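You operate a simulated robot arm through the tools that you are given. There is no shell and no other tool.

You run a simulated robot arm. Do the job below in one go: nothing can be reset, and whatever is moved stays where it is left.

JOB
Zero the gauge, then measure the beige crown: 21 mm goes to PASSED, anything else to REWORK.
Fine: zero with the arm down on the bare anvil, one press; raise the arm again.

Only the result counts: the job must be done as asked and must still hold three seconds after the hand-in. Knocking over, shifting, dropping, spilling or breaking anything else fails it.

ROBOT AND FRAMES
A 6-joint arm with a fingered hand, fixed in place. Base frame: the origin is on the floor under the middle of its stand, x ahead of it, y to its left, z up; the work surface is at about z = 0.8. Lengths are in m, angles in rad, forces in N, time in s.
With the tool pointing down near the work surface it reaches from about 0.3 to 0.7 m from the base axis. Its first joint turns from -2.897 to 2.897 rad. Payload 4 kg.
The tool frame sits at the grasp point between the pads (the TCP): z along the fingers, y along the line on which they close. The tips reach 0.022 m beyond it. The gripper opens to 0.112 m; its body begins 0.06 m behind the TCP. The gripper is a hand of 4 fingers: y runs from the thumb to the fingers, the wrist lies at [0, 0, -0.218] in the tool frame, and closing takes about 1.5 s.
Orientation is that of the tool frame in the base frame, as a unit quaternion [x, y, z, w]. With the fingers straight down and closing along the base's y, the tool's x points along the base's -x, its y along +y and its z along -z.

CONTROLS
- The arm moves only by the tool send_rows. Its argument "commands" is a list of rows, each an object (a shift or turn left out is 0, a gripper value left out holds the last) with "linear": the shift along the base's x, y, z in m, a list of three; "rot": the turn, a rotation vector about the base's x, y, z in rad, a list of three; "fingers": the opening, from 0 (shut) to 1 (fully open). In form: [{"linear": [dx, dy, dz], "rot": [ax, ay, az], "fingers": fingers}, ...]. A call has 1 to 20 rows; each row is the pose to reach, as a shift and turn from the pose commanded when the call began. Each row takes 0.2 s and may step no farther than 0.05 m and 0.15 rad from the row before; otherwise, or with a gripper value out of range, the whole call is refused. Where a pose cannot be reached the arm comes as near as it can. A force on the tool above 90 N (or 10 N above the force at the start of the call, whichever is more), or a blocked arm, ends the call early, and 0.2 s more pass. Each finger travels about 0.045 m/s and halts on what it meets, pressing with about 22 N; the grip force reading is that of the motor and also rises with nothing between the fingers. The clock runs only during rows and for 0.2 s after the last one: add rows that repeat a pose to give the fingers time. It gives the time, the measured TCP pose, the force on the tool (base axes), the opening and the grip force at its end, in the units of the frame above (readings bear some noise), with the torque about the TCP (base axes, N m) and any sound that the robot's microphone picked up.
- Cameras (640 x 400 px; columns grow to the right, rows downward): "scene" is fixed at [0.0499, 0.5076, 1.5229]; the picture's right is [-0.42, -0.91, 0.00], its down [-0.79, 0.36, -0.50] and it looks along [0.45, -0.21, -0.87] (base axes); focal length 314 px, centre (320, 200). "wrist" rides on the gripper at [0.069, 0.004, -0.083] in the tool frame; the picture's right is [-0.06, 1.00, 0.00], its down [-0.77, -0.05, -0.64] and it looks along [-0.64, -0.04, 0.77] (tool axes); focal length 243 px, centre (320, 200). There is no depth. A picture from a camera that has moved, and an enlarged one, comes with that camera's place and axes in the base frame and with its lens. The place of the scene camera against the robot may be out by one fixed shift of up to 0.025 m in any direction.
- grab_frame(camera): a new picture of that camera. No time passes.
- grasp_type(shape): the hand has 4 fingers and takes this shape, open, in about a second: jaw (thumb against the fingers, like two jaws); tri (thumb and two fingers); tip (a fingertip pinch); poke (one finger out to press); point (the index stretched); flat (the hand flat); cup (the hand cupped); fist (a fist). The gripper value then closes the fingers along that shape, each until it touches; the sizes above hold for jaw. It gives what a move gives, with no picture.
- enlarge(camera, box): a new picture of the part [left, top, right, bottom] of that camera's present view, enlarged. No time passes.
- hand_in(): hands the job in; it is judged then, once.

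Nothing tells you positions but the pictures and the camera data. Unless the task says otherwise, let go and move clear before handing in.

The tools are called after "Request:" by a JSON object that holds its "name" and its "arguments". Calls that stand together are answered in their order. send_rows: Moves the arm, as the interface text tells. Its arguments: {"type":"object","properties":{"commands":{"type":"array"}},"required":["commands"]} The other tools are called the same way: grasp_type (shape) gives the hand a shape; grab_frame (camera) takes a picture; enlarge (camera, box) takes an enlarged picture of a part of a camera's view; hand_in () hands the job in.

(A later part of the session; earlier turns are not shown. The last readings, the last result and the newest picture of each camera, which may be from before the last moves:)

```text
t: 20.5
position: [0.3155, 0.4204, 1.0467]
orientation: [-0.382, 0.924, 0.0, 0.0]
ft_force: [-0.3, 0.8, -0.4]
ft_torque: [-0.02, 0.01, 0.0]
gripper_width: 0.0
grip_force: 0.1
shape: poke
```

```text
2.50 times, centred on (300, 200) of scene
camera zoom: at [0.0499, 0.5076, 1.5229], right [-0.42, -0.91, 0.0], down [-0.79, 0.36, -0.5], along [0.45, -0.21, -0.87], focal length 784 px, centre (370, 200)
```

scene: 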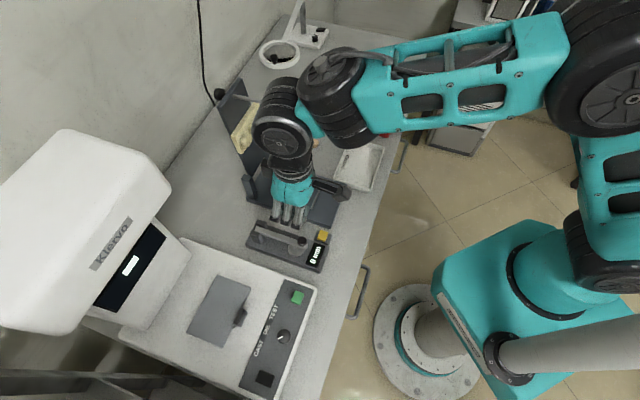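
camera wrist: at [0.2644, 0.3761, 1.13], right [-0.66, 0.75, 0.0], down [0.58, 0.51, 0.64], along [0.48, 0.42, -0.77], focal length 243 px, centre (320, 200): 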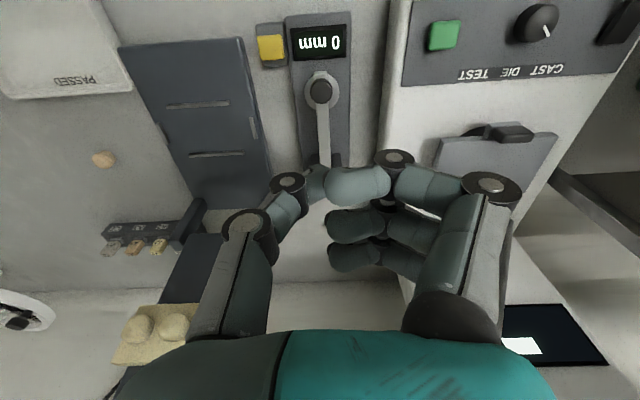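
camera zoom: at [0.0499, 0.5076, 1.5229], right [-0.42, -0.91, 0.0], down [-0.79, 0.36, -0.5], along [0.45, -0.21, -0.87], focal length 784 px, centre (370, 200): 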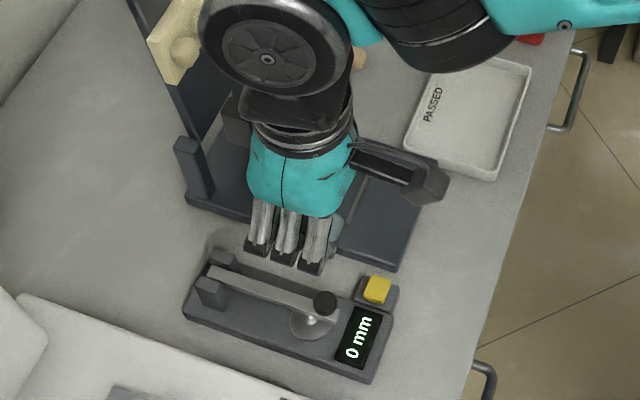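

In "poke" the three fingers curl in and it's the thumb that points down. I'll look at "point" as well, since a stretched index may be clearer for pressing.

Request:
{"name": "grasp_type", "arguments": {"shape": "point"}}

Request:
{"name": "enlarge", "arguments": {"camera": "wrist", "box": [140, 60, 540, 340]}}

Request:
{"name": "enlarge", "arguments": {"camera": "scene", "box": [230, 120, 370, 280]}}

```text
t: 21.4
position: [0.3169, 0.4206, 1.0464]
orientation: [-0.383, 0.924, -0.001, 0.0]
ft_force: [0.0, -0.8, -0.5]
ft_torque: [0.01, 0.01, 0.02]
gripper_width: 0.1059
grip_force: 0.0
shape: point
```

```text
1.43 times, centred on (340, 200) of wrist
camera zoom: at [0.2644, 0.3761, 1.13], right [-0.66, 0.75, 0.0], down [0.58, 0.51, 0.64], along [0.48, 0.42, -0.77], focal length 347 px, centre (291, 200)
```

zoom: 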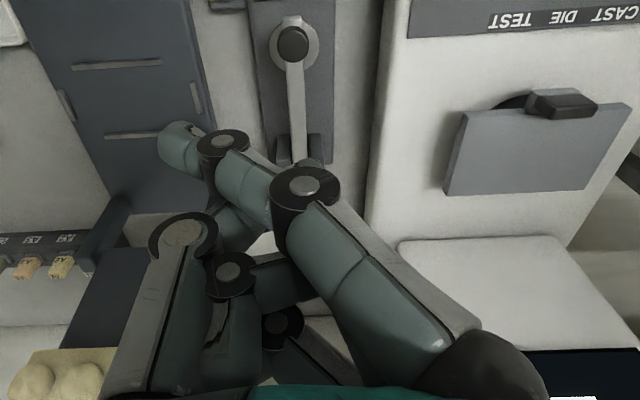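

```text
2.50 times, centred on (300, 200) of scene
camera zoom: at [0.0499, 0.5076, 1.5229], right [-0.42, -0.91, 0.0], down [-0.79, 0.36, -0.5], along [0.45, -0.21, -0.87], focal length 784 px, centre (370, 200)
```

zoom: 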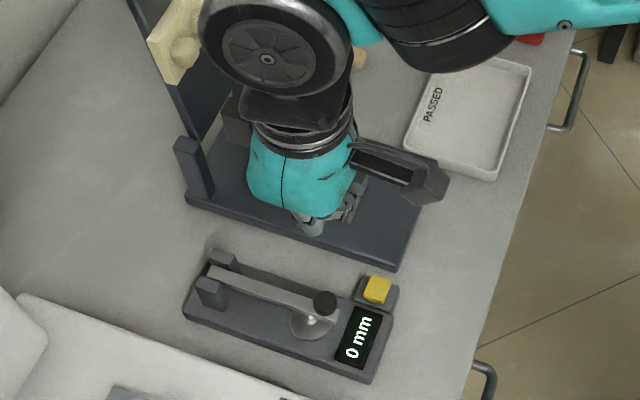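

Neither "poke" nor "point" gives a clear long finger at this yaw, but the open jaw's thumb is a single visible tip. I'll go back to jaw and turn the hand 90° so the thumb can press the button while the other fingers hang over free space in front of the gauge.

Request:
{"name": "grasp_type", "arguments": {"shape": "jaw"}}

Request:
{"name": "send_rows", "arguments": {"commands": [{"linear": [-0.003, -0.008, 0], "rot": [0, 0, 0.13], "fingers": 1.0}, {"linear": [-0.006, -0.016, 0], "rot": [0, 0, 0.26]}, {"linear": [-0.009, -0.024, 0], "rot": [0, 0, 0.39]}, {"linear": [-0.012, -0.032, 0], "rot": [0, 0, 0.52]}, {"linear": [-0.015, -0.04, 0], "rot": [0, 0, 0.65]}, {"linear": [-0.018, -0.05, 0], "rot": [0, 0, 0.79]}, {"linear": [-0.018, -0.05, 0], "rot": [0, 0, 0.79]}]}}

Request:
{"name": "grab_frame", "arguments": {"camera": "scene"}}

```text
t: 22.3
position: [0.3163, 0.422, 1.0465]
orientation: [-0.383, 0.924, -0.001, 0.001]
ft_force: [-0.6, 0.2, 0.5]
ft_torque: [0.04, 0.02, 0.01]
gripper_width: 0.1119
grip_force: 0.0
shape: jaw
```

```text
t: 23.9
position: [0.2969, 0.3712, 1.0466]
orientation: [0.709, -0.706, 0.0, 0.0]
ft_force: [0.2, -0.1, 0.3]
ft_torque: [-0.01, 0.0, 0.01]
gripper_width: 0.1121
grip_force: 0.1
shape: jaw
```

```text
taken
```

scene: 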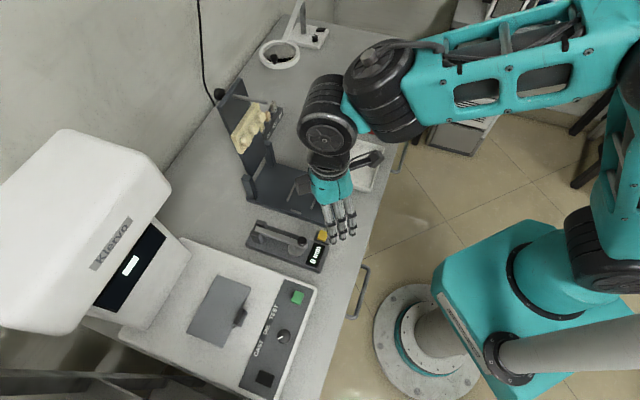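

The rotation works; I'll complete the turn and come lower so the wrist camera can show the thumb relative to the button.

Request:
{"name": "send_rows", "arguments": {"commands": [{"linear": [-0.002, -0.01, 0], "rot": [0, 0, 0.13]}, {"linear": [-0.004, -0.02, 0], "rot": [0, 0, 0.26]}, {"linear": [-0.006, -0.03, 0], "rot": [0, 0, 0.39]}, {"linear": [-0.009, -0.04, -0.02], "rot": [0, 0, 0.52]}, {"linear": [-0.011, -0.046, -0.05], "rot": [0, 0, 0.65]}, {"linear": [-0.013, -0.052, -0.09], "rot": [0, 0, 0.785]}, {"linear": [-0.013, -0.052, -0.09], "rot": [0, 0, 0.785]}]}}

Request:
{"name": "grab_frame", "arguments": {"camera": "wrist"}}

Request:
{"name": "enlarge", "arguments": {"camera": "scene", "box": [230, 160, 400, 290]}}

```text
t: 25.5
position: [0.2725, 0.3271, 0.9568]
orientation: [0.924, -0.382, 0.0, 0.0]
ft_force: [0.3, -0.8, 0.5]
ft_torque: [0.01, -0.05, 0.03]
gripper_width: 0.112
grip_force: 0.0
shape: jaw
out of reach, approached as far as the arm can: row 6, 7
```

```text
taken
camera wrist: at [0.3175, 0.2766, 1.0401], right [-0.75, -0.66, 0.0], down [-0.51, 0.58, 0.64], along [-0.42, 0.48, -0.77], focal length 243 px, centre (320, 200)
```

wrist: 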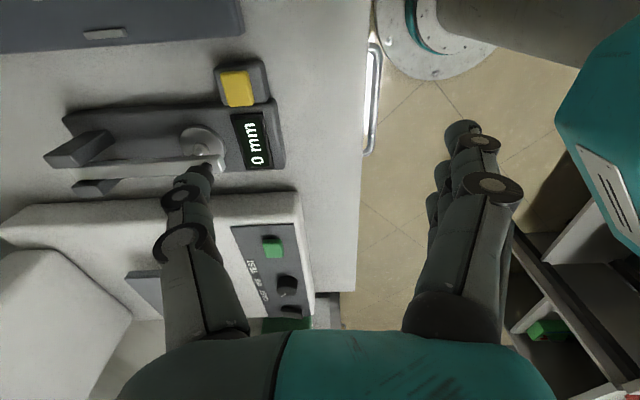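

```text
3.08 times, centred on (315, 225) of scene
camera zoom: at [0.0499, 0.5076, 1.5229], right [-0.42, -0.91, 0.0], down [-0.79, 0.36, -0.5], along [0.45, -0.21, -0.87], focal length 965 px, centre (335, 123)
```

zoom: 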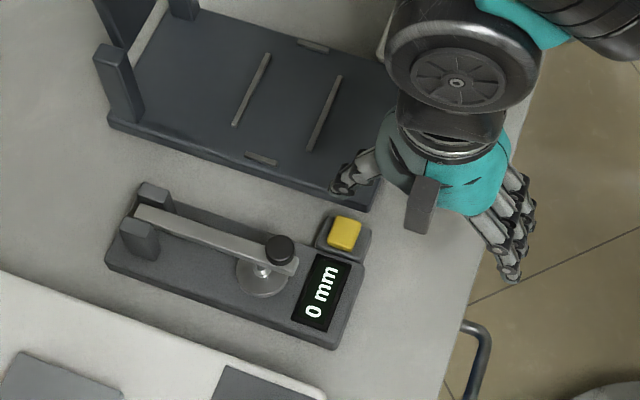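

The hand turned but this far yaw is at the reach limit, about 12 mm short. I'll zoom in to locate the thumb tip and then use a less extreme yaw.

Request:
{"name": "enlarge", "arguments": {"camera": "wrist", "box": [150, 50, 310, 270]}}

```text
1.82 times, centred on (230, 160) of wrist
camera zoom: at [0.3175, 0.2766, 1.0401], right [-0.75, -0.66, 0.0], down [-0.51, 0.58, 0.64], along [-0.42, 0.48, -0.77], focal length 441 px, centre (484, 273)
```

zoom: 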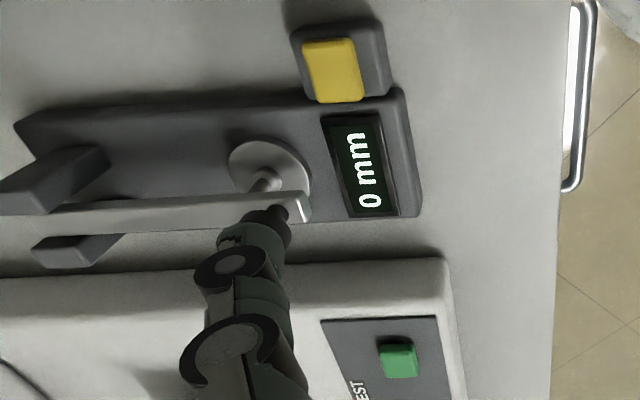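

The thumb tip lies about 62 mm to the thumb side of the TCP. I'll turn back about 0.39 rad to a reachable yaw and put the thumb above the button.

Request:
{"name": "send_rows", "arguments": {"commands": [{"linear": [-0.001, 0.004, 0], "rot": [0, 0, -0.13]}, {"linear": [-0.002, 0.008, 0], "rot": [0, 0, -0.26]}, {"linear": [-0.002, 0.012, 0], "rot": [0, 0, -0.39]}, {"linear": [-0.002, 0.012, 0], "rot": [0, 0, -0.39]}]}}

Request:
{"name": "grab_frame", "arguments": {"camera": "wrist"}}

```text
t: 26.5
position: [0.27, 0.339, 0.9566]
orientation: [0.833, -0.553, 0.0, -0.002]
ft_force: [1.0, 0.3, 0.0]
ft_torque: [0.0, 0.03, 0.01]
gripper_width: 0.1119
grip_force: 0.1
shape: jaw
```

```text
taken
camera wrist: at [0.293, 0.2745, 1.0398], right [-0.94, -0.33, 0.0], down [-0.25, 0.72, 0.64], along [-0.21, 0.61, -0.77], focal length 243 px, centre (320, 200)
```

wrist: 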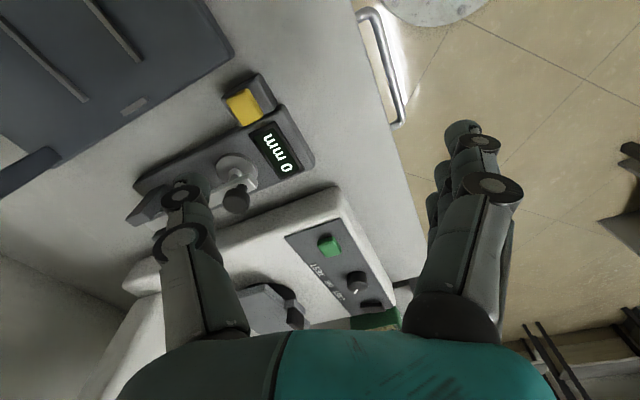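

The thumb should be right above the button (predicted tip (0.327, 0.363) against button (0.329, 0.363)). I'll descend to about 2 cm above it and check.

Request:
{"name": "send_rows", "arguments": {"commands": [{"linear": [0.001, 0, -0.025]}, {"linear": [0.001, 0, -0.05]}, {"linear": [0.001, 0, -0.065]}, {"linear": [0.001, 0, -0.08]}, {"linear": [0.001, 0, -0.08]}]}}

Request:
{"name": "grab_frame", "arguments": {"camera": "wrist"}}

Request:
{"name": "enlarge", "arguments": {"camera": "scene", "box": [260, 180, 380, 280]}}

```text
t: 27.7
position: [0.2718, 0.3396, 0.8769]
orientation: [0.833, -0.553, 0.001, 0.0]
ft_force: [-0.3, -0.3, 0.0]
ft_torque: [0.02, -0.02, 0.0]
gripper_width: 0.112
grip_force: 0.0
shape: jaw
```

```text
taken
camera wrist: at [0.2944, 0.2748, 0.9602], right [-0.94, -0.33, 0.0], down [-0.25, 0.72, 0.64], along [-0.21, 0.61, -0.77], focal length 243 px, centre (320, 200)
```

wrist: 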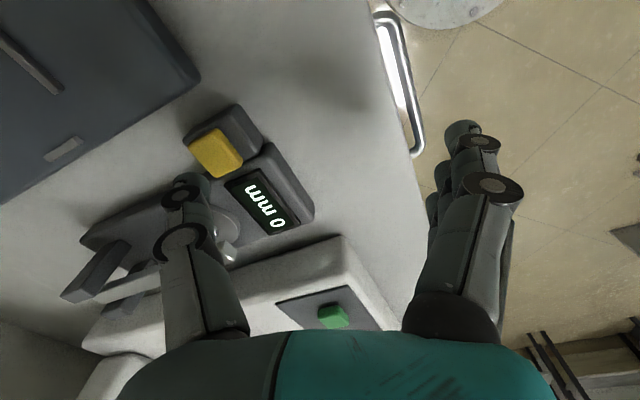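

```text
4.00 times, centred on (320, 230) of scene
camera zoom: at [0.0499, 0.5076, 1.5229], right [-0.42, -0.91, 0.0], down [-0.79, 0.36, -0.5], along [0.45, -0.21, -0.87], focal length 1255 px, centre (320, 80)
```

zoom: 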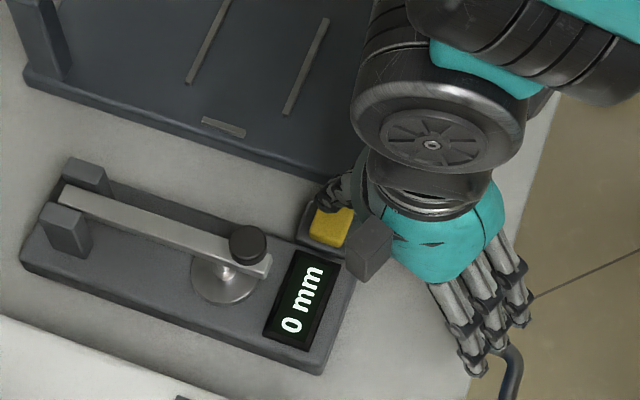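

The thumb is close to over the button; I'll zoom in to see the tip-to-button offset precisely.

Request:
{"name": "enlarge", "arguments": {"camera": "wrist", "box": [140, 90, 300, 270]}}

Request:
{"name": "enlarge", "arguments": {"camera": "scene", "box": [300, 210, 360, 260]}}

```text
2.22 times, centred on (220, 180) of wrist
camera zoom: at [0.2944, 0.2748, 0.9602], right [-0.94, -0.33, 0.0], down [-0.25, 0.72, 0.64], along [-0.21, 0.61, -0.77], focal length 539 px, centre (542, 244)
```

zoom: 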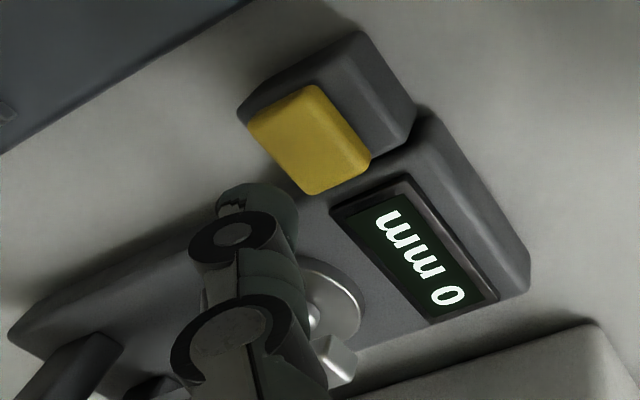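

```text
8.00 times, centred on (330, 235) of scene
camera zoom: at [0.0499, 0.5076, 1.5229], right [-0.42, -0.91, 0.0], down [-0.79, 0.36, -0.5], along [0.45, -0.21, -0.87], focal length 2510 px, centre (240, -80)
```

zoom: 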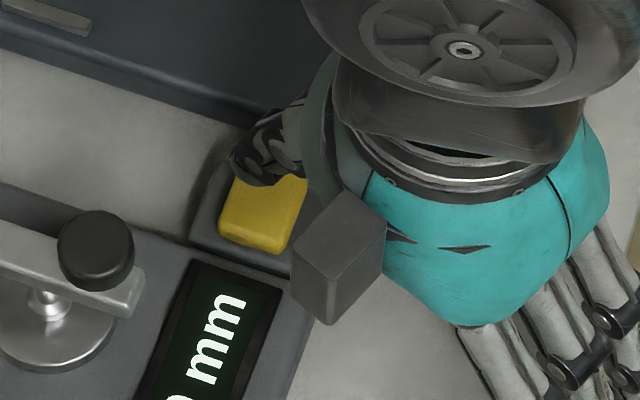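

The tip is within about 3 mm of the button centre. I'll nudge 3 mm, then descend to just above contact.

Request:
{"name": "send_rows", "arguments": {"commands": [{"linear": [0, -0.003, -0.008]}, {"linear": [0, -0.003, -0.016]}, {"linear": [0, -0.003, -0.019]}, {"linear": [0, -0.003, -0.019]}]}}

Request:
{"name": "enlarge", "arguments": {"camera": "wrist", "box": [140, 90, 300, 270]}}

Request:
{"name": "enlarge", "arguments": {"camera": "scene", "box": [300, 210, 360, 260]}}

```text
t: 28.7
position: [0.271, 0.3365, 0.858]
orientation: [0.833, -0.553, 0.0, 0.0]
ft_force: [0.8, 1.0, 0.2]
ft_torque: [0.03, 0.02, 0.03]
gripper_width: 0.1117
grip_force: 0.0
shape: jaw
```

```text
2.22 times, centred on (220, 180) of wrist
camera zoom: at [0.2942, 0.2717, 0.9406], right [-0.94, -0.33, 0.0], down [-0.25, 0.72, 0.64], along [-0.21, 0.61, -0.77], focal length 539 px, centre (542, 244)
```

zoom: 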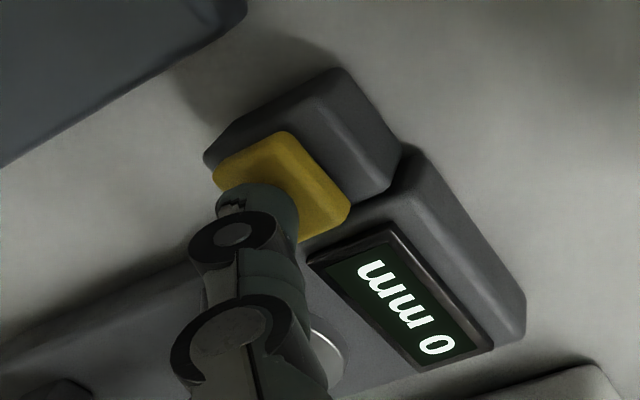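

```text
8.00 times, centred on (330, 235) of scene
camera zoom: at [0.0499, 0.5076, 1.5229], right [-0.42, -0.91, 0.0], down [-0.79, 0.36, -0.5], along [0.45, -0.21, -0.87], focal length 2510 px, centre (240, -80)
```

zoom: 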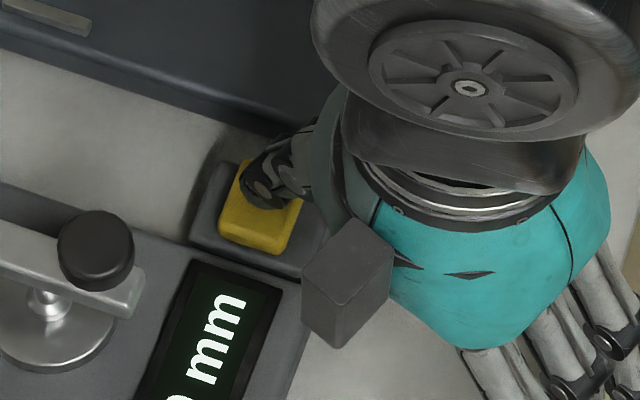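

The thumb tip is over the button with a 3 mm offset to correct. I'll now make one slow continuous press and read the force and sound.

Request:
{"name": "send_rows", "arguments": {"commands": [{"linear": [-0.003, -0.001, -0.002]}, {"linear": [-0.003, -0.001, -0.004]}, {"linear": [-0.003, -0.001, -0.006]}, {"linear": [-0.003, -0.001, -0.007]}]}}

Request:
{"name": "enlarge", "arguments": {"camera": "wrist", "box": [140, 90, 300, 270]}}

```text
t: 29.7
position: [0.2699, 0.3352, 0.8503]
orientation: [0.834, -0.552, 0.0, 0.0]
ft_force: [0.0, 0.1, 1.4]
ft_torque: [0.03, -0.1, 0.0]
gripper_width: 0.1121
grip_force: 0.0
shape: jaw
heard: click
```

```text
2.22 times, centred on (220, 180) of wrist
camera zoom: at [0.2916, 0.2705, 0.9339], right [-0.94, -0.33, 0.0], down [-0.25, 0.72, 0.64], along [-0.21, 0.61, -0.77], focal length 539 px, centre (542, 244)
```

zoom: 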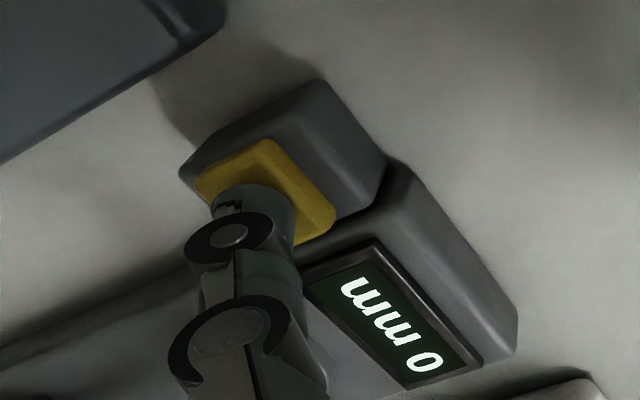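

I heard one click, so the press has registered. I'll lift straight up now without touching the button again.

Request:
{"name": "send_rows", "arguments": {"commands": [{"linear": [0, 0, 0.03]}, {"linear": [0, 0, 0.07]}, {"linear": [0, 0, 0.11]}, {"linear": [0, 0, 0.15]}, {"linear": [0, 0, 0.15]}]}}

Request:
{"name": "grab_frame", "arguments": {"camera": "scene"}}

Request:
{"name": "grab_frame", "arguments": {"camera": "wrist"}}

```text
t: 30.9
position: [0.2656, 0.3361, 0.9997]
orientation: [0.833, -0.553, 0.0, 0.0]
ft_force: [1.0, 0.1, -0.1]
ft_torque: [0.02, -0.01, 0.01]
gripper_width: 0.1121
grip_force: 0.0
shape: jaw
```

```text
taken
```

scene: 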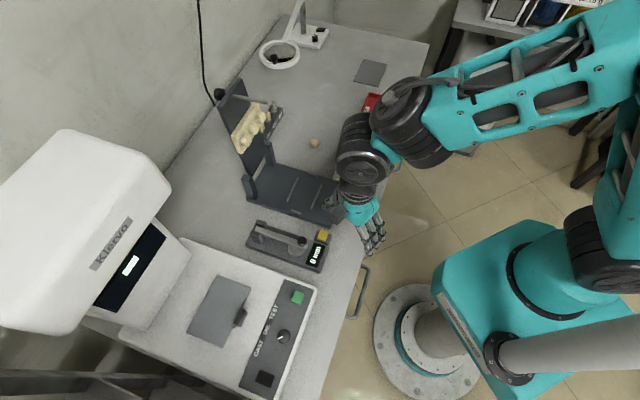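

```text
taken
camera wrist: at [0.2894, 0.2706, 1.0829], right [-0.94, -0.33, 0.0], down [-0.25, 0.72, 0.64], along [-0.21, 0.61, -0.77], focal length 243 px, centre (320, 200)
```

wrist: 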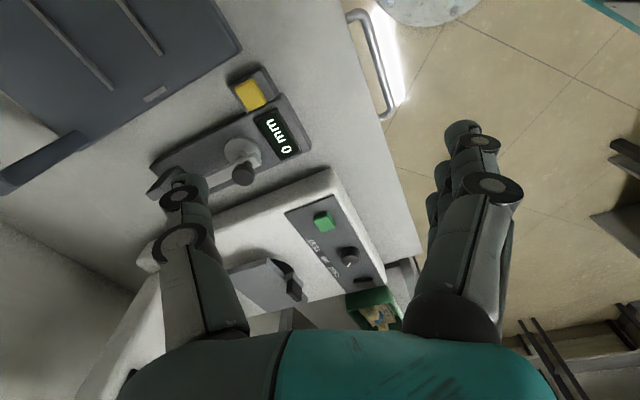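

Zeroing is done and the display shows 0 mm. Next I must raise the arm; I'll check whether the "tip" pinch leaves the side fingers out of the way, so the bar can rotate freely.

Request:
{"name": "grasp_type", "arguments": {"shape": "tip"}}

Request:
{"name": "grab_frame", "arguments": {"camera": "wrist"}}

Request:
{"name": "enlarge", "arguments": {"camera": "scene", "box": [320, 160, 420, 270]}}

```text
t: 31.8
position: [0.2666, 0.3349, 0.999]
orientation: [0.833, -0.553, 0.0, 0.0]
ft_force: [0.4, -0.6, 0.4]
ft_torque: [-0.01, -0.02, -0.02]
gripper_width: 0.112
grip_force: 0.0
shape: tip
```

```text
taken
camera wrist: at [0.2895, 0.2707, 1.0825], right [-0.94, -0.33, 0.0], down [-0.25, 0.72, 0.64], along [-0.21, 0.61, -0.77], focal length 243 px, centre (320, 200)
```

wrist: 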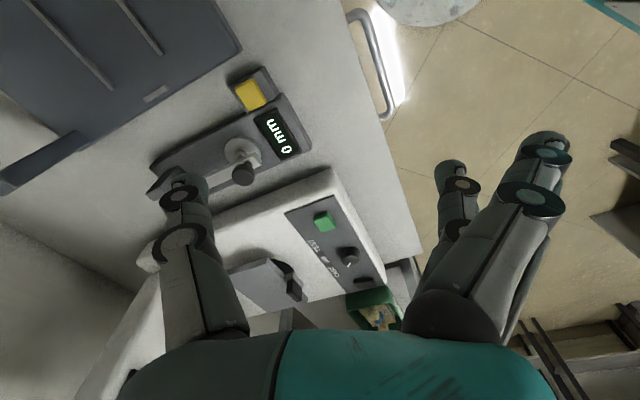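

```text
3.64 times, centred on (370, 215) of scene
camera zoom: at [0.0499, 0.5076, 1.5229], right [-0.42, -0.91, 0.0], down [-0.79, 0.36, -0.5], along [0.45, -0.21, -0.87], focal length 1141 px, centre (138, 146)
```

zoom: 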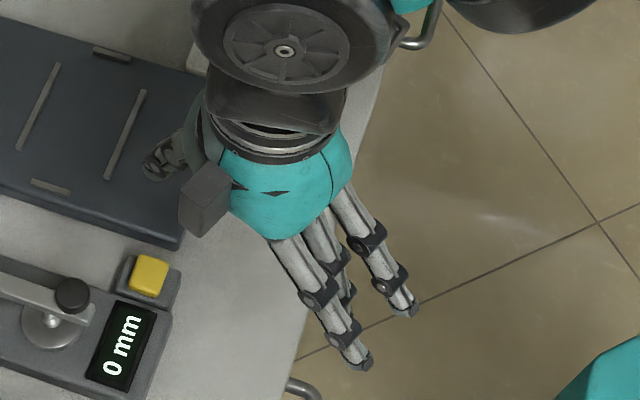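

In "tip" shape, thumb and middle finger oppose each other while the index and ring stay spread outward, which is what I need. I must check the height of the white machine beside the gauge, since the spread fingers would hang over it.

Request:
{"name": "enlarge", "arguments": {"camera": "wrist", "box": [140, 60, 420, 330]}}

Request:
{"name": "enlarge", "arguments": {"camera": "scene", "box": [120, 200, 340, 400]}}

Request:
{"name": "enlarge", "arguments": {"camera": "wrist", "box": [380, 100, 620, 300]}}

```text
1.48 times, centred on (280, 195) of wrist
camera zoom: at [0.2895, 0.2707, 1.0825], right [-0.94, -0.33, 0.0], down [-0.25, 0.72, 0.64], along [-0.21, 0.61, -0.77], focal length 359 px, centre (379, 207)
```

zoom: 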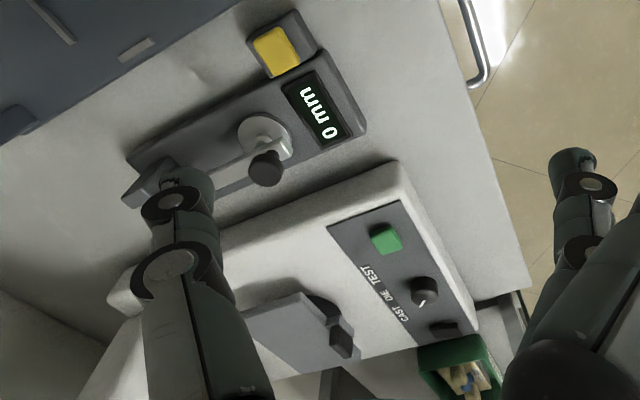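

```text
2.00 times, centred on (230, 300) of scene
camera zoom: at [0.0499, 0.5076, 1.5229], right [-0.42, -0.91, 0.0], down [-0.79, 0.36, -0.5], along [0.45, -0.21, -0.87], focal length 628 px, centre (500, 0)
```

zoom: 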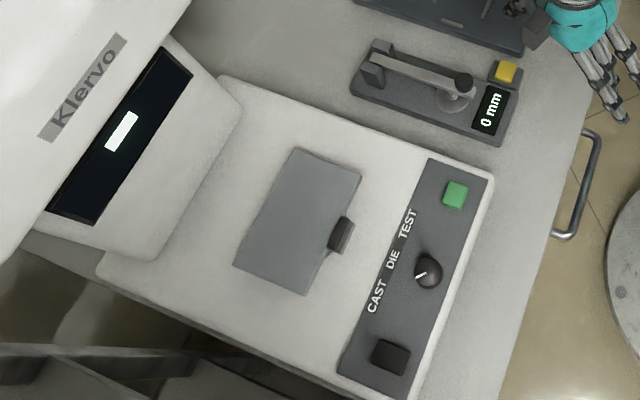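

```text
2.00 times, centred on (500, 200) of wrist
camera zoom: at [0.2895, 0.2707, 1.0825], right [-0.94, -0.33, 0.0], down [-0.25, 0.72, 0.64], along [-0.21, 0.61, -0.77], focal length 485 px, centre (-40, 200)
```

zoom: 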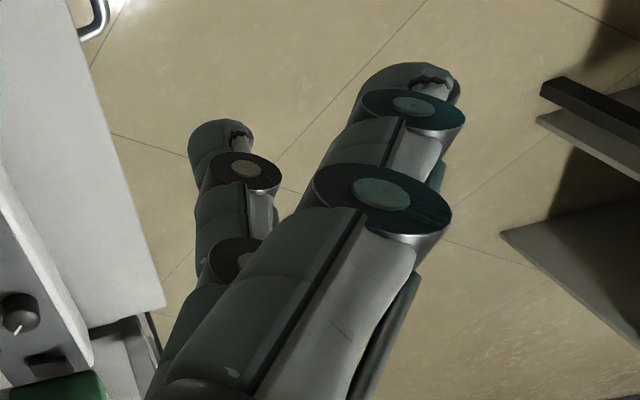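

The machine's green button sits close to where spread fingers would hang in "tip" shape, so I'll use jaw instead with a non-squeezing setpoint: a loose fork around the knob's stem. I'll return above the knob at the original yaw with the fingers partly closed.

Request:
{"name": "grasp_type", "arguments": {"shape": "jaw"}}

Request:
{"name": "send_rows", "arguments": {"commands": [{"linear": [0.003, 0.008, 0.005], "rot": [0, 0, -0.13], "fingers": 0.8}, {"linear": [0.008, 0.016, 0.01], "rot": [0, 0, -0.26], "fingers": 0.5}, {"linear": [0.013, 0.025, 0.015], "rot": [0, 0, -0.39], "fingers": 0.5}, {"linear": [0.018, 0.035, 0.02], "rot": [0, 0, -0.52], "fingers": 0.5}, {"linear": [0.024, 0.045, 0.02], "rot": [0, 0, -0.65], "fingers": 0.5}, {"linear": [0.03, 0.055, 0.02], "rot": [0, 0, -0.78], "fingers": 0.5}, {"linear": [0.036, 0.065, 0.02], "rot": [0, 0, -0.91], "fingers": 0.5}, {"linear": [0.042, 0.076, 0.02], "rot": [0, 0, -1.05], "fingers": 0.5}, {"linear": [0.0477, 0.086, 0.02], "rot": [0, 0, -1.185], "fingers": 0.5}, {"linear": [0.0477, 0.086, 0.02], "rot": [0, 0, -1.185], "fingers": 0.5}]}}

Request:
{"name": "grab_frame", "arguments": {"camera": "wrist"}}

```text
t: 32.7
position: [0.2664, 0.3357, 0.9996]
orientation: [0.834, -0.552, 0.001, 0.0]
ft_force: [-0.5, -0.5, -0.6]
ft_torque: [0.0, -0.01, 0.0]
gripper_width: 0.1119
grip_force: 0.1
shape: jaw
```

```text
t: 34.9
position: [0.3174, 0.4217, 1.0196]
orientation: [-0.382, 0.924, 0.0, 0.001]
ft_force: [-0.3, 0.3, -0.9]
ft_torque: [0.02, 0.03, 0.0]
gripper_width: 0.0569
grip_force: 0.1
shape: jaw
```

```text
taken
camera wrist: at [0.2649, 0.3768, 1.1035], right [-0.66, 0.75, 0.0], down [0.58, 0.51, 0.64], along [0.48, 0.42, -0.77], focal length 243 px, centre (320, 200)
```

wrist: 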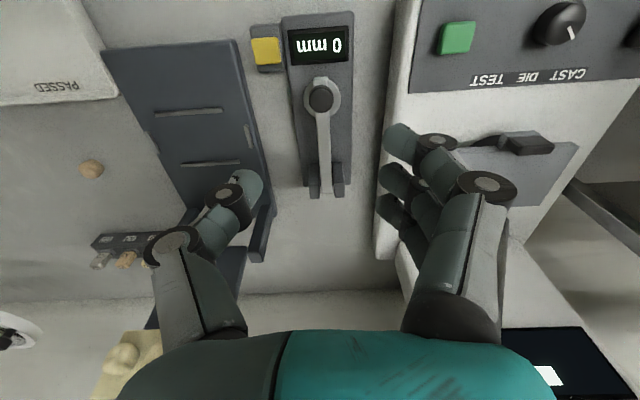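

I'm above the lowered knob again. I'll zoom in to align precisely before descending.

Request:
{"name": "enlarge", "arguments": {"camera": "wrist", "box": [270, 60, 370, 200]}}

```text
2.86 times, centred on (320, 130) of wrist
camera zoom: at [0.2649, 0.3768, 1.1035], right [-0.66, 0.75, 0.0], down [0.58, 0.51, 0.64], along [0.48, 0.42, -0.77], focal length 693 px, centre (320, 400)
```

zoom: 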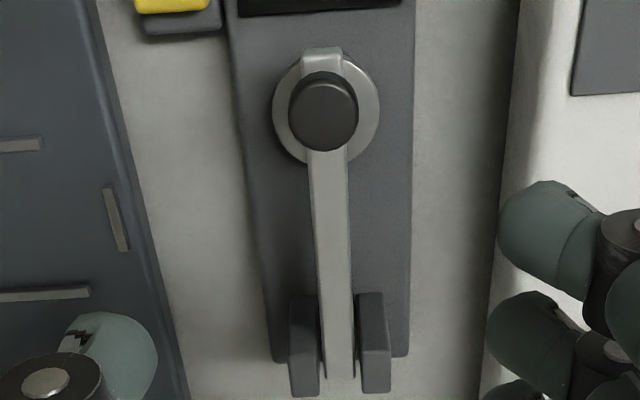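

The knob centre is at g≈0.519, p≈0.0768, just 2–3 mm off my position. I'll correct, descend and close to the loose setpoint around the stem.

Request:
{"name": "send_rows", "arguments": {"commands": [{"linear": [-0.0029, -0.0008, -0.03], "fingers": 0.5}, {"linear": [-0.0029, -0.0008, -0.07]}, {"linear": [-0.0029, -0.0008, -0.105]}, {"linear": [-0.0029, -0.0008, -0.13]}, {"linear": [-0.0029, -0.0008, -0.1425]}, {"linear": [-0.0029, -0.0008, -0.1425]}]}}

Request:
{"name": "grab_frame", "arguments": {"camera": "wrist"}}

```text
t: 36.3
position: [0.3139, 0.4223, 0.8775]
orientation: [-0.382, 0.924, 0.0, -0.001]
ft_force: [-0.3, 0.5, -0.2]
ft_torque: [-0.01, 0.01, -0.01]
gripper_width: 0.0568
grip_force: 0.0
shape: jaw
```

```text
taken
camera wrist: at [0.2622, 0.3763, 0.961], right [-0.66, 0.75, 0.0], down [0.58, 0.51, 0.64], along [0.48, 0.42, -0.77], focal length 243 px, centre (320, 200)
```

wrist: 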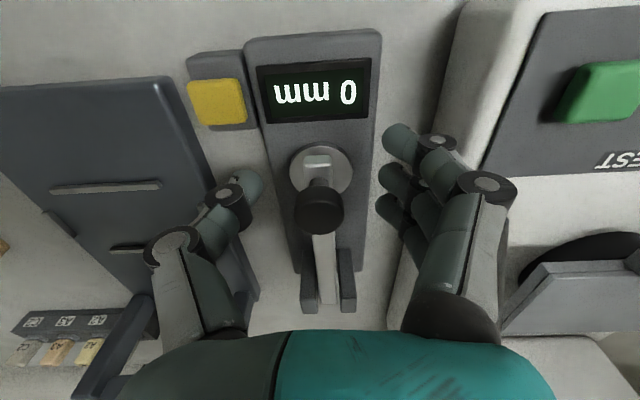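

Position is good. I'll close the fingers to the loose 0.15 setting around the stem.

Request:
{"name": "send_rows", "arguments": {"commands": [{"linear": [0, 0, 0], "fingers": 0.35}, {"linear": [0, 0, 0], "fingers": 0.22}, {"linear": [0, 0, 0], "fingers": 0.17}, {"linear": [0, 0, 0], "fingers": 0.15}, {"linear": [0, 0, 0], "fingers": 0.15}]}}

Request:
{"name": "enlarge", "arguments": {"camera": "wrist", "box": [230, 100, 430, 300]}}

```text
t: 37.5
position: [0.3139, 0.4212, 0.878]
orientation: [-0.383, 0.924, 0.0, 0.0]
ft_force: [-1.1, -0.3, 0.4]
ft_torque: [0.04, 0.03, -0.03]
gripper_width: 0.017
grip_force: 0.1
shape: jaw
```

```text
2.00 times, centred on (330, 200) of wrist
camera zoom: at [0.2622, 0.3763, 0.9613], right [-0.66, 0.75, 0.0], down [0.58, 0.51, 0.64], along [0.48, 0.42, -0.77], focal length 485 px, centre (300, 200)
```

zoom: 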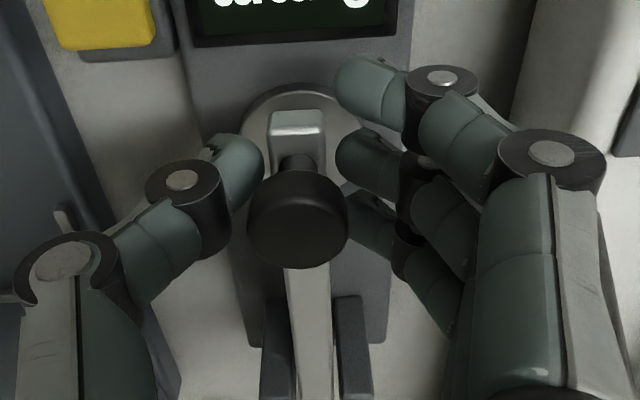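

The tips straddle the stem, centred. I'll narrow very slightly and lift a little along the arc to see whether the arm comes up.

Request:
{"name": "send_rows", "arguments": {"commands": [{"linear": [0, 0, 0], "fingers": 0.138}, {"linear": [0, 0, 0.004], "fingers": 0.138}, {"linear": [0.001, 0.001, 0.012], "fingers": 0.138}, {"linear": [0.0022, 0.0022, 0.0194], "fingers": 0.138}, {"linear": [0.0022, 0.0022, 0.0194], "fingers": 0.138}]}}

Request:
{"name": "grab_frame", "arguments": {"camera": "wrist"}}

```text
t: 38.7
position: [0.3147, 0.4221, 0.8974]
orientation: [-0.383, 0.924, 0.0, -0.001]
ft_force: [0.5, -0.5, -0.3]
ft_torque: [-0.01, -0.04, 0.04]
gripper_width: 0.0156
grip_force: 0.0
shape: jaw
```

```text
taken
camera wrist: at [0.2629, 0.378, 0.9818], right [-0.66, 0.75, 0.0], down [0.58, 0.51, 0.64], along [0.48, 0.42, -0.77], focal length 243 px, centre (320, 200)
```

wrist: 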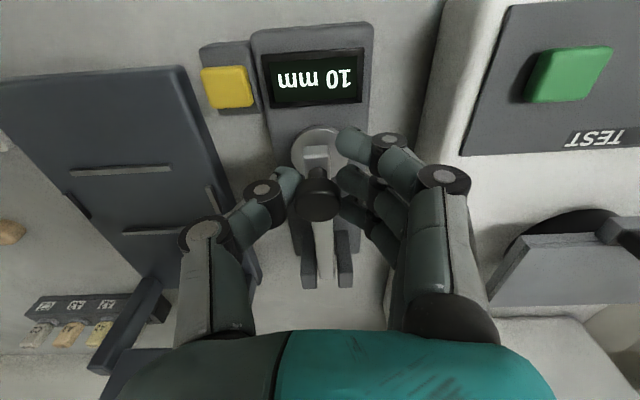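

It works: the display reads 10 mm with negligible force, so the fork is lifting the arm. I'll continue along the arc.

Request:
{"name": "send_rows", "arguments": {"commands": [{"linear": [0.0022, 0.0022, 0.0098]}, {"linear": [0.005, 0.005, 0.0192]}, {"linear": [0.0083, 0.0083, 0.0283]}, {"linear": [0.0122, 0.0122, 0.037]}, {"linear": [0.0166, 0.0166, 0.0451]}, {"linear": [0.0215, 0.0215, 0.0527]}, {"linear": [0.0215, 0.0215, 0.0527]}]}}

Request:
{"name": "grab_frame", "arguments": {"camera": "wrist"}}

Request:
{"name": "enlarge", "arguments": {"camera": "scene", "box": [230, 180, 340, 280]}}

```text
t: 40.3
position: [0.3363, 0.4445, 0.9516]
orientation: [-0.383, 0.924, 0.0, 0.0]
ft_force: [0.6, 0.2, 0.2]
ft_torque: [0.03, -0.01, -0.03]
gripper_width: 0.016
grip_force: 0.0
shape: jaw
```

```text
taken
camera wrist: at [0.2847, 0.3994, 1.0346], right [-0.66, 0.75, 0.0], down [0.58, 0.51, 0.64], along [0.48, 0.42, -0.77], focal length 243 px, centre (320, 200)
```

wrist: 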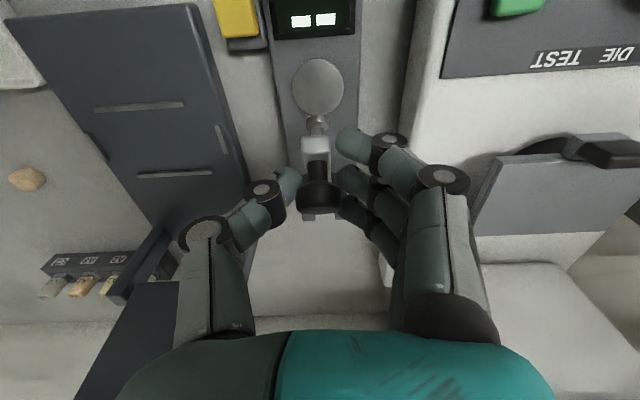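

```text
4.00 times, centred on (285, 230) of scene
camera zoom: at [0.0499, 0.5076, 1.5229], right [-0.42, -0.91, 0.0], down [-0.79, 0.36, -0.5], along [0.45, -0.21, -0.87], focal length 1255 px, centre (460, 80)
```

zoom: 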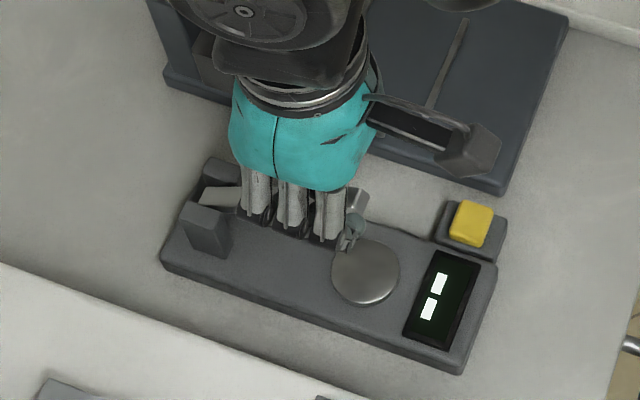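

Halfway up with no force. I'll continue to near the original raised angle.

Request:
{"name": "send_rows", "arguments": {"commands": [{"linear": [0.0053, 0.0053, 0.0069]}, {"linear": [0.0111, 0.0111, 0.0131]}, {"linear": [0.0172, 0.0172, 0.0186]}, {"linear": [0.0236, 0.0236, 0.0234]}, {"linear": [0.0303, 0.0303, 0.0273]}, {"linear": [0.0373, 0.0373, 0.0304]}, {"linear": [0.0443, 0.0443, 0.0326]}, {"linear": [0.0515, 0.0515, 0.0339]}, {"linear": [0.0515, 0.0515, 0.0339]}]}}

Request:
{"name": "grab_frame", "arguments": {"camera": "wrist"}}

Request:
{"name": "enlarge", "arguments": {"camera": "scene", "box": [230, 180, 340, 280]}}

```text
t: 42.3
position: [0.3886, 0.4968, 0.985]
orientation: [-0.382, 0.924, -0.001, 0.0]
ft_force: [0.0, 0.4, 0.4]
ft_torque: [0.01, -0.01, 0.0]
gripper_width: 0.0158
grip_force: 0.0
shape: jaw
```

```text
taken
camera wrist: at [0.3366, 0.4505, 1.0678], right [-0.66, 0.75, 0.0], down [0.58, 0.51, 0.64], along [0.48, 0.42, -0.77], focal length 243 px, centre (320, 200)
```

wrist: 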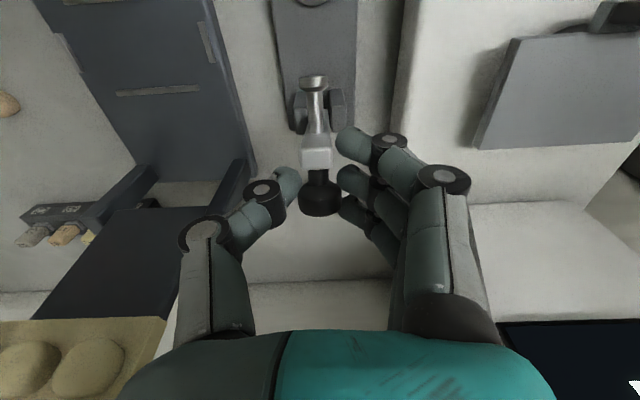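

```text
4.00 times, centred on (285, 230) of scene
camera zoom: at [0.0499, 0.5076, 1.5229], right [-0.42, -0.91, 0.0], down [-0.79, 0.36, -0.5], along [0.45, -0.21, -0.87], focal length 1255 px, centre (460, 80)
```

zoom: 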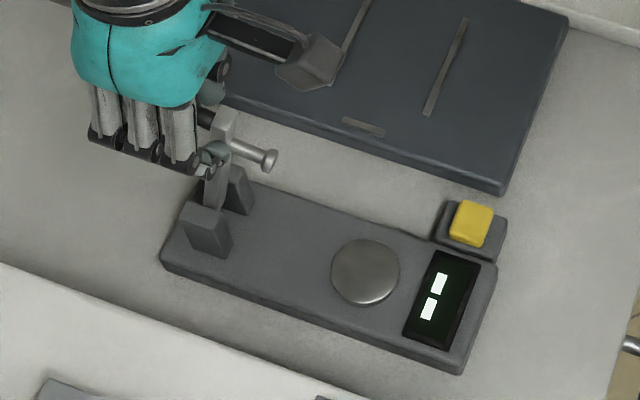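

Nearly raised: the spindle is a few degrees short of where it started. I'll go a little further and watch the force.

Request:
{"name": "send_rows", "arguments": {"commands": [{"linear": [0.003, 0.003, 0.0002]}, {"linear": [0.006, 0.006, 0.0003]}, {"linear": [0.008, 0.008, 0.0003]}, {"linear": [0.008, 0.008, 0.0003]}]}}

Request:
{"name": "enlarge", "arguments": {"camera": "scene", "box": [230, 180, 340, 280]}}

```text
t: 43.3
position: [0.3945, 0.5028, 0.9848]
orientation: [-0.383, 0.924, -0.001, 0.0]
ft_force: [0.3, 0.5, -0.2]
ft_torque: [-0.02, 0.05, -0.04]
gripper_width: 0.0157
grip_force: 0.0
shape: jaw
```

```text
4.00 times, centred on (285, 230) of scene
camera zoom: at [0.0499, 0.5076, 1.5229], right [-0.42, -0.91, 0.0], down [-0.79, 0.36, -0.5], along [0.45, -0.21, -0.87], focal length 1255 px, centre (460, 80)
```

zoom: 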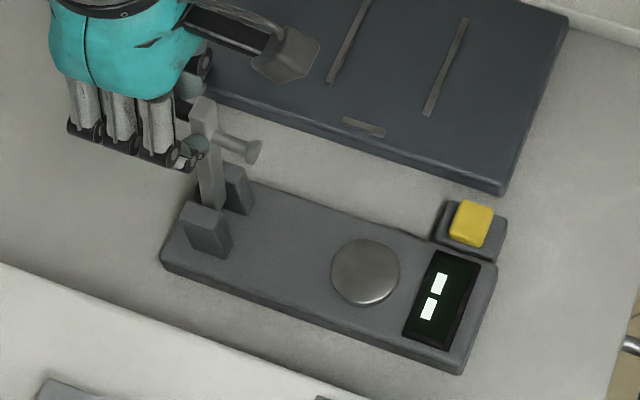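

The arm is back to (slightly beyond) its original raised position. I'll open the fingers and rise, checking that the arm stays up.

Request:
{"name": "send_rows", "arguments": {"commands": [{"linear": [0, 0, 0], "fingers": 0.25}, {"linear": [0, 0, 0], "fingers": 0.4}, {"linear": [0, 0, 0], "fingers": 0.5}, {"linear": [0, 0, 0], "fingers": 0.5}, {"linear": [0, 0, 0.02], "fingers": 0.5}, {"linear": [0, 0, 0.06], "fingers": 0.5}, {"linear": [0, 0, 0.1], "fingers": 0.5}, {"linear": [0, 0, 0.1], "fingers": 0.5}]}}

Request:
{"name": "grab_frame", "arguments": {"camera": "wrist"}}

Request:
{"name": "enlarge", "arguments": {"camera": "scene", "box": [230, 180, 340, 280]}}

```text
t: 45.1
position: [0.3966, 0.5052, 1.0859]
orientation: [-0.383, 0.924, 0.0, 0.0]
ft_force: [0.0, 0.1, 0.2]
ft_torque: [-0.03, -0.02, -0.02]
gripper_width: 0.0552
grip_force: 0.0
shape: jaw
```

```text
taken
camera wrist: at [0.3439, 0.4597, 1.169], right [-0.66, 0.75, 0.0], down [0.58, 0.51, 0.64], along [0.48, 0.42, -0.77], focal length 243 px, centre (320, 200)
```

wrist: 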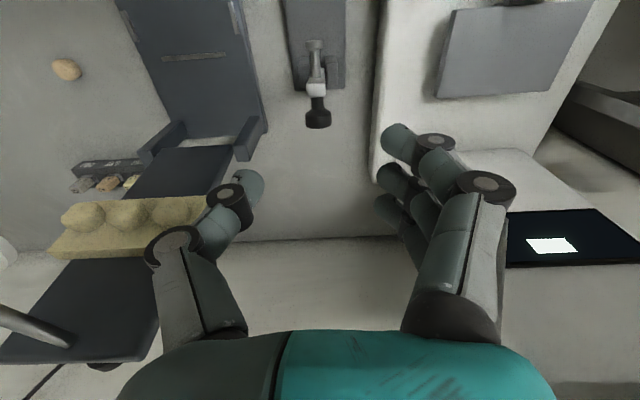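

```text
4.00 times, centred on (285, 230) of scene
camera zoom: at [0.0499, 0.5076, 1.5229], right [-0.42, -0.91, 0.0], down [-0.79, 0.36, -0.5], along [0.45, -0.21, -0.87], focal length 1255 px, centre (460, 80)
```

zoom: 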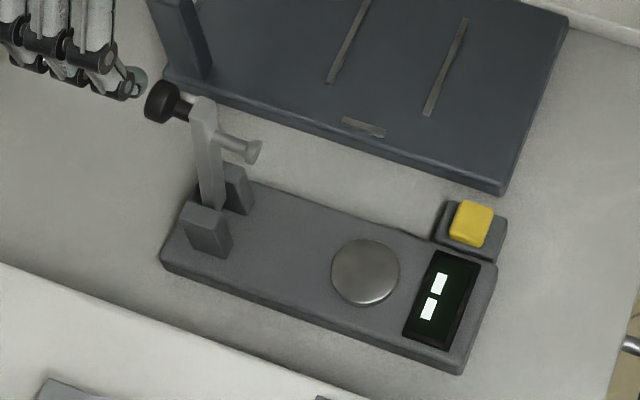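

The gauge is zeroed and its arm is raised again with the display showing dashes. Next I'll move over the crown near (0.6185, 0.256), going around the tall cast stand.

Request:
{"name": "send_rows", "arguments": {"commands": [{"linear": [0.006, -0.036, 0.02], "fingers": 0.5}, {"linear": [0.012, -0.073, 0.03]}, {"linear": [0.018, -0.109, 0.03]}, {"linear": [0.0244, -0.1456, 0.03]}, {"linear": [0.058, -0.163, 0.03]}, {"linear": [0.092, -0.18, 0.02]}, {"linear": [0.125, -0.198, 0.0]}, {"linear": [0.158, -0.215, -0.02]}, {"linear": [0.19, -0.232, -0.05]}, {"linear": [0.2229, -0.2496, -0.086]}, {"linear": [0.2229, -0.2496, -0.106]}, {"linear": [0.2229, -0.2496, -0.106]}]}}

Request:
{"name": "grab_frame", "arguments": {"camera": "wrist"}}

Request:
{"name": "grab_frame", "arguments": {"camera": "scene"}}

```text
refused: row 10 steps farther than a row can; nothing moved
```

```text
taken
camera wrist: at [0.3439, 0.4597, 1.169], right [-0.66, 0.75, 0.0], down [0.58, 0.51, 0.64], along [0.48, 0.42, -0.77], focal length 243 px, centre (320, 200)
```

wrist: 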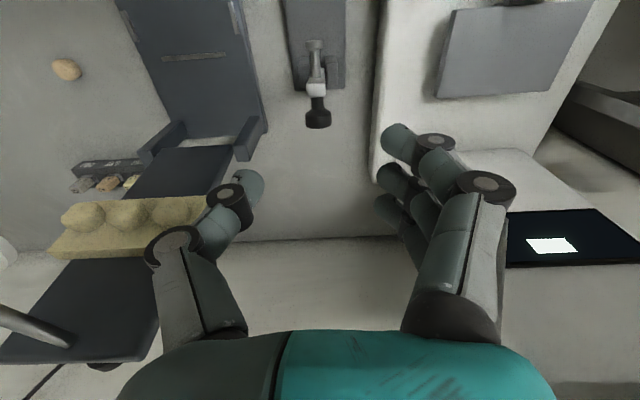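

```text
taken
```

scene: 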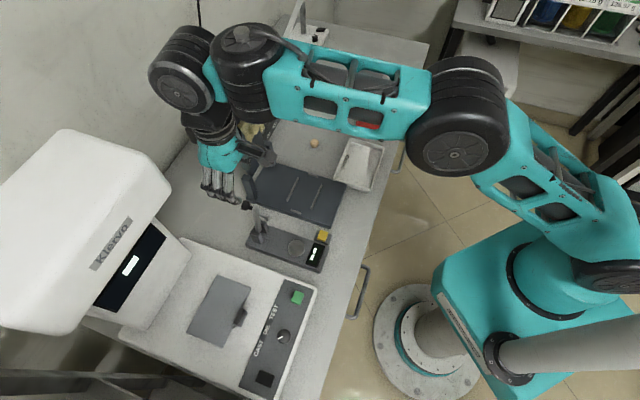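

One row stepped slightly too far, so nothing moved. I'll resend the route toward the crown with smaller final steps.

Request:
{"name": "send_rows", "arguments": {"commands": [{"linear": [0.006, -0.036, 0.02], "fingers": 0.5}, {"linear": [0.012, -0.073, 0.03]}, {"linear": [0.018, -0.109, 0.03]}, {"linear": [0.0244, -0.1456, 0.03]}, {"linear": [0.058, -0.163, 0.03]}, {"linear": [0.092, -0.18, 0.02]}, {"linear": [0.125, -0.198, 0.0]}, {"linear": [0.158, -0.215, -0.02]}, {"linear": [0.19, -0.232, -0.04]}, {"linear": [0.2229, -0.2496, -0.06]}, {"linear": [0.2229, -0.2496, -0.08]}, {"linear": [0.2229, -0.2496, -0.106]}, {"linear": [0.2229, -0.2496, -0.106]}]}}

Request:
{"name": "grab_frame", "arguments": {"camera": "wrist"}}

Request:
{"name": "grab_frame", "arguments": {"camera": "scene"}}

```text
t: 47.9
position: [0.6211, 0.2533, 0.9776]
orientation: [-0.383, 0.924, 0.0, 0.0]
ft_force: [0.1, 0.1, 0.0]
ft_torque: [0.01, -0.02, -0.01]
gripper_width: 0.0556
grip_force: 0.1
shape: jaw
```

```text
taken
camera wrist: at [0.5684, 0.2086, 1.0615], right [-0.66, 0.75, 0.0], down [0.58, 0.51, 0.64], along [0.48, 0.42, -0.77], focal length 243 px, centre (320, 200)
```

wrist: 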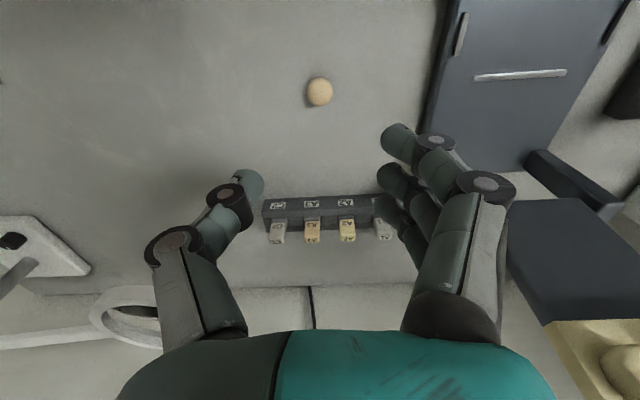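

```text
taken
```

scene: 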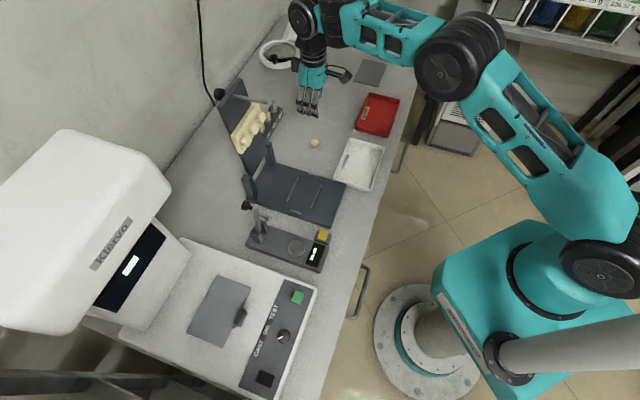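

The crown is nearly straight below the TCP. I'll zoom in for its shape and exact centre.

Request:
{"name": "enlarge", "arguments": {"camera": "wrist", "box": [290, 65, 350, 115]}}

Request:
{"name": "enlarge", "arguments": {"camera": "scene", "box": [295, 125, 335, 160]}}

```text
8.00 times, centred on (320, 90) of wrist
camera zoom: at [0.5684, 0.2086, 1.0615], right [-0.66, 0.75, 0.0], down [0.58, 0.51, 0.64], along [0.48, 0.42, -0.77], focal length 1941 px, centre (320, 1080)
```

zoom: 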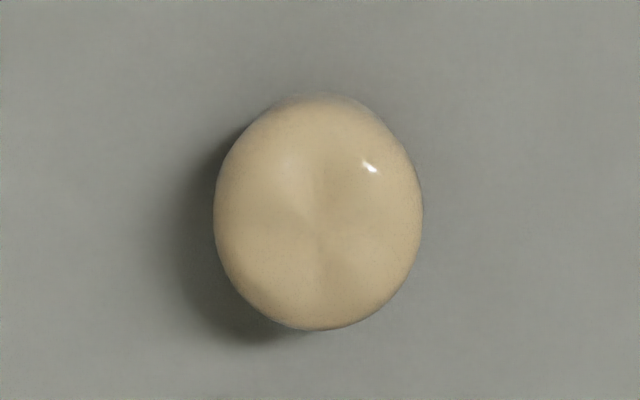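

```text
11.43 times, centred on (315, 142) of scene
camera zoom: at [0.0499, 0.5076, 1.5229], right [-0.42, -0.91, 0.0], down [-0.79, 0.36, -0.5], along [0.45, -0.21, -0.87], focal length 3586 px, centre (377, 857)
```

zoom: 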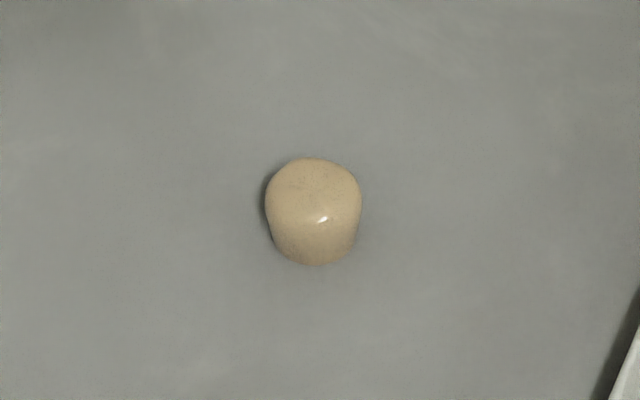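

The crown is about 25 mm wide and well centred under the hand. Before grasping I'll see whether the "tri" shape would give a better hold without side fingers crossing.

Request:
{"name": "grasp_type", "arguments": {"shape": "tri"}}

Request:
{"name": "grab_frame", "arguments": {"camera": "wrist"}}

Request:
{"name": "enlarge", "arguments": {"camera": "scene", "box": [260, 20, 380, 140]}}

```text
t: 48.8
position: [0.6198, 0.2536, 0.9778]
orientation: [-0.383, 0.924, 0.0, 0.0]
ft_force: [-0.2, -0.2, -0.4]
ft_torque: [-0.02, -0.01, 0.0]
gripper_width: 0.112
grip_force: 0.0
shape: tri
```

```text
taken
camera wrist: at [0.5683, 0.2086, 1.0618], right [-0.66, 0.75, 0.0], down [0.58, 0.51, 0.64], along [0.48, 0.42, -0.77], focal length 243 px, centre (320, 200)
```

wrist: 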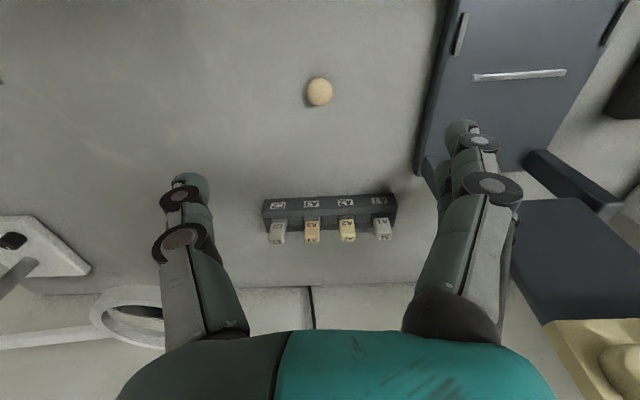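

```text
3.33 times, centred on (320, 80) of scene
camera zoom: at [0.0499, 0.5076, 1.5229], right [-0.42, -0.91, 0.0], down [-0.79, 0.36, -0.5], along [0.45, -0.21, -0.87], focal length 1046 px, centre (320, 600)
```

zoom: 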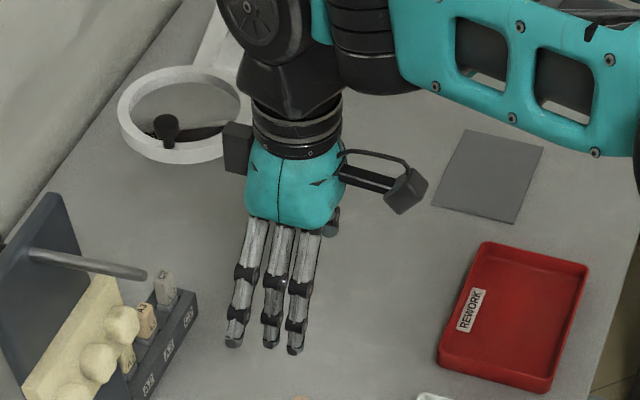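

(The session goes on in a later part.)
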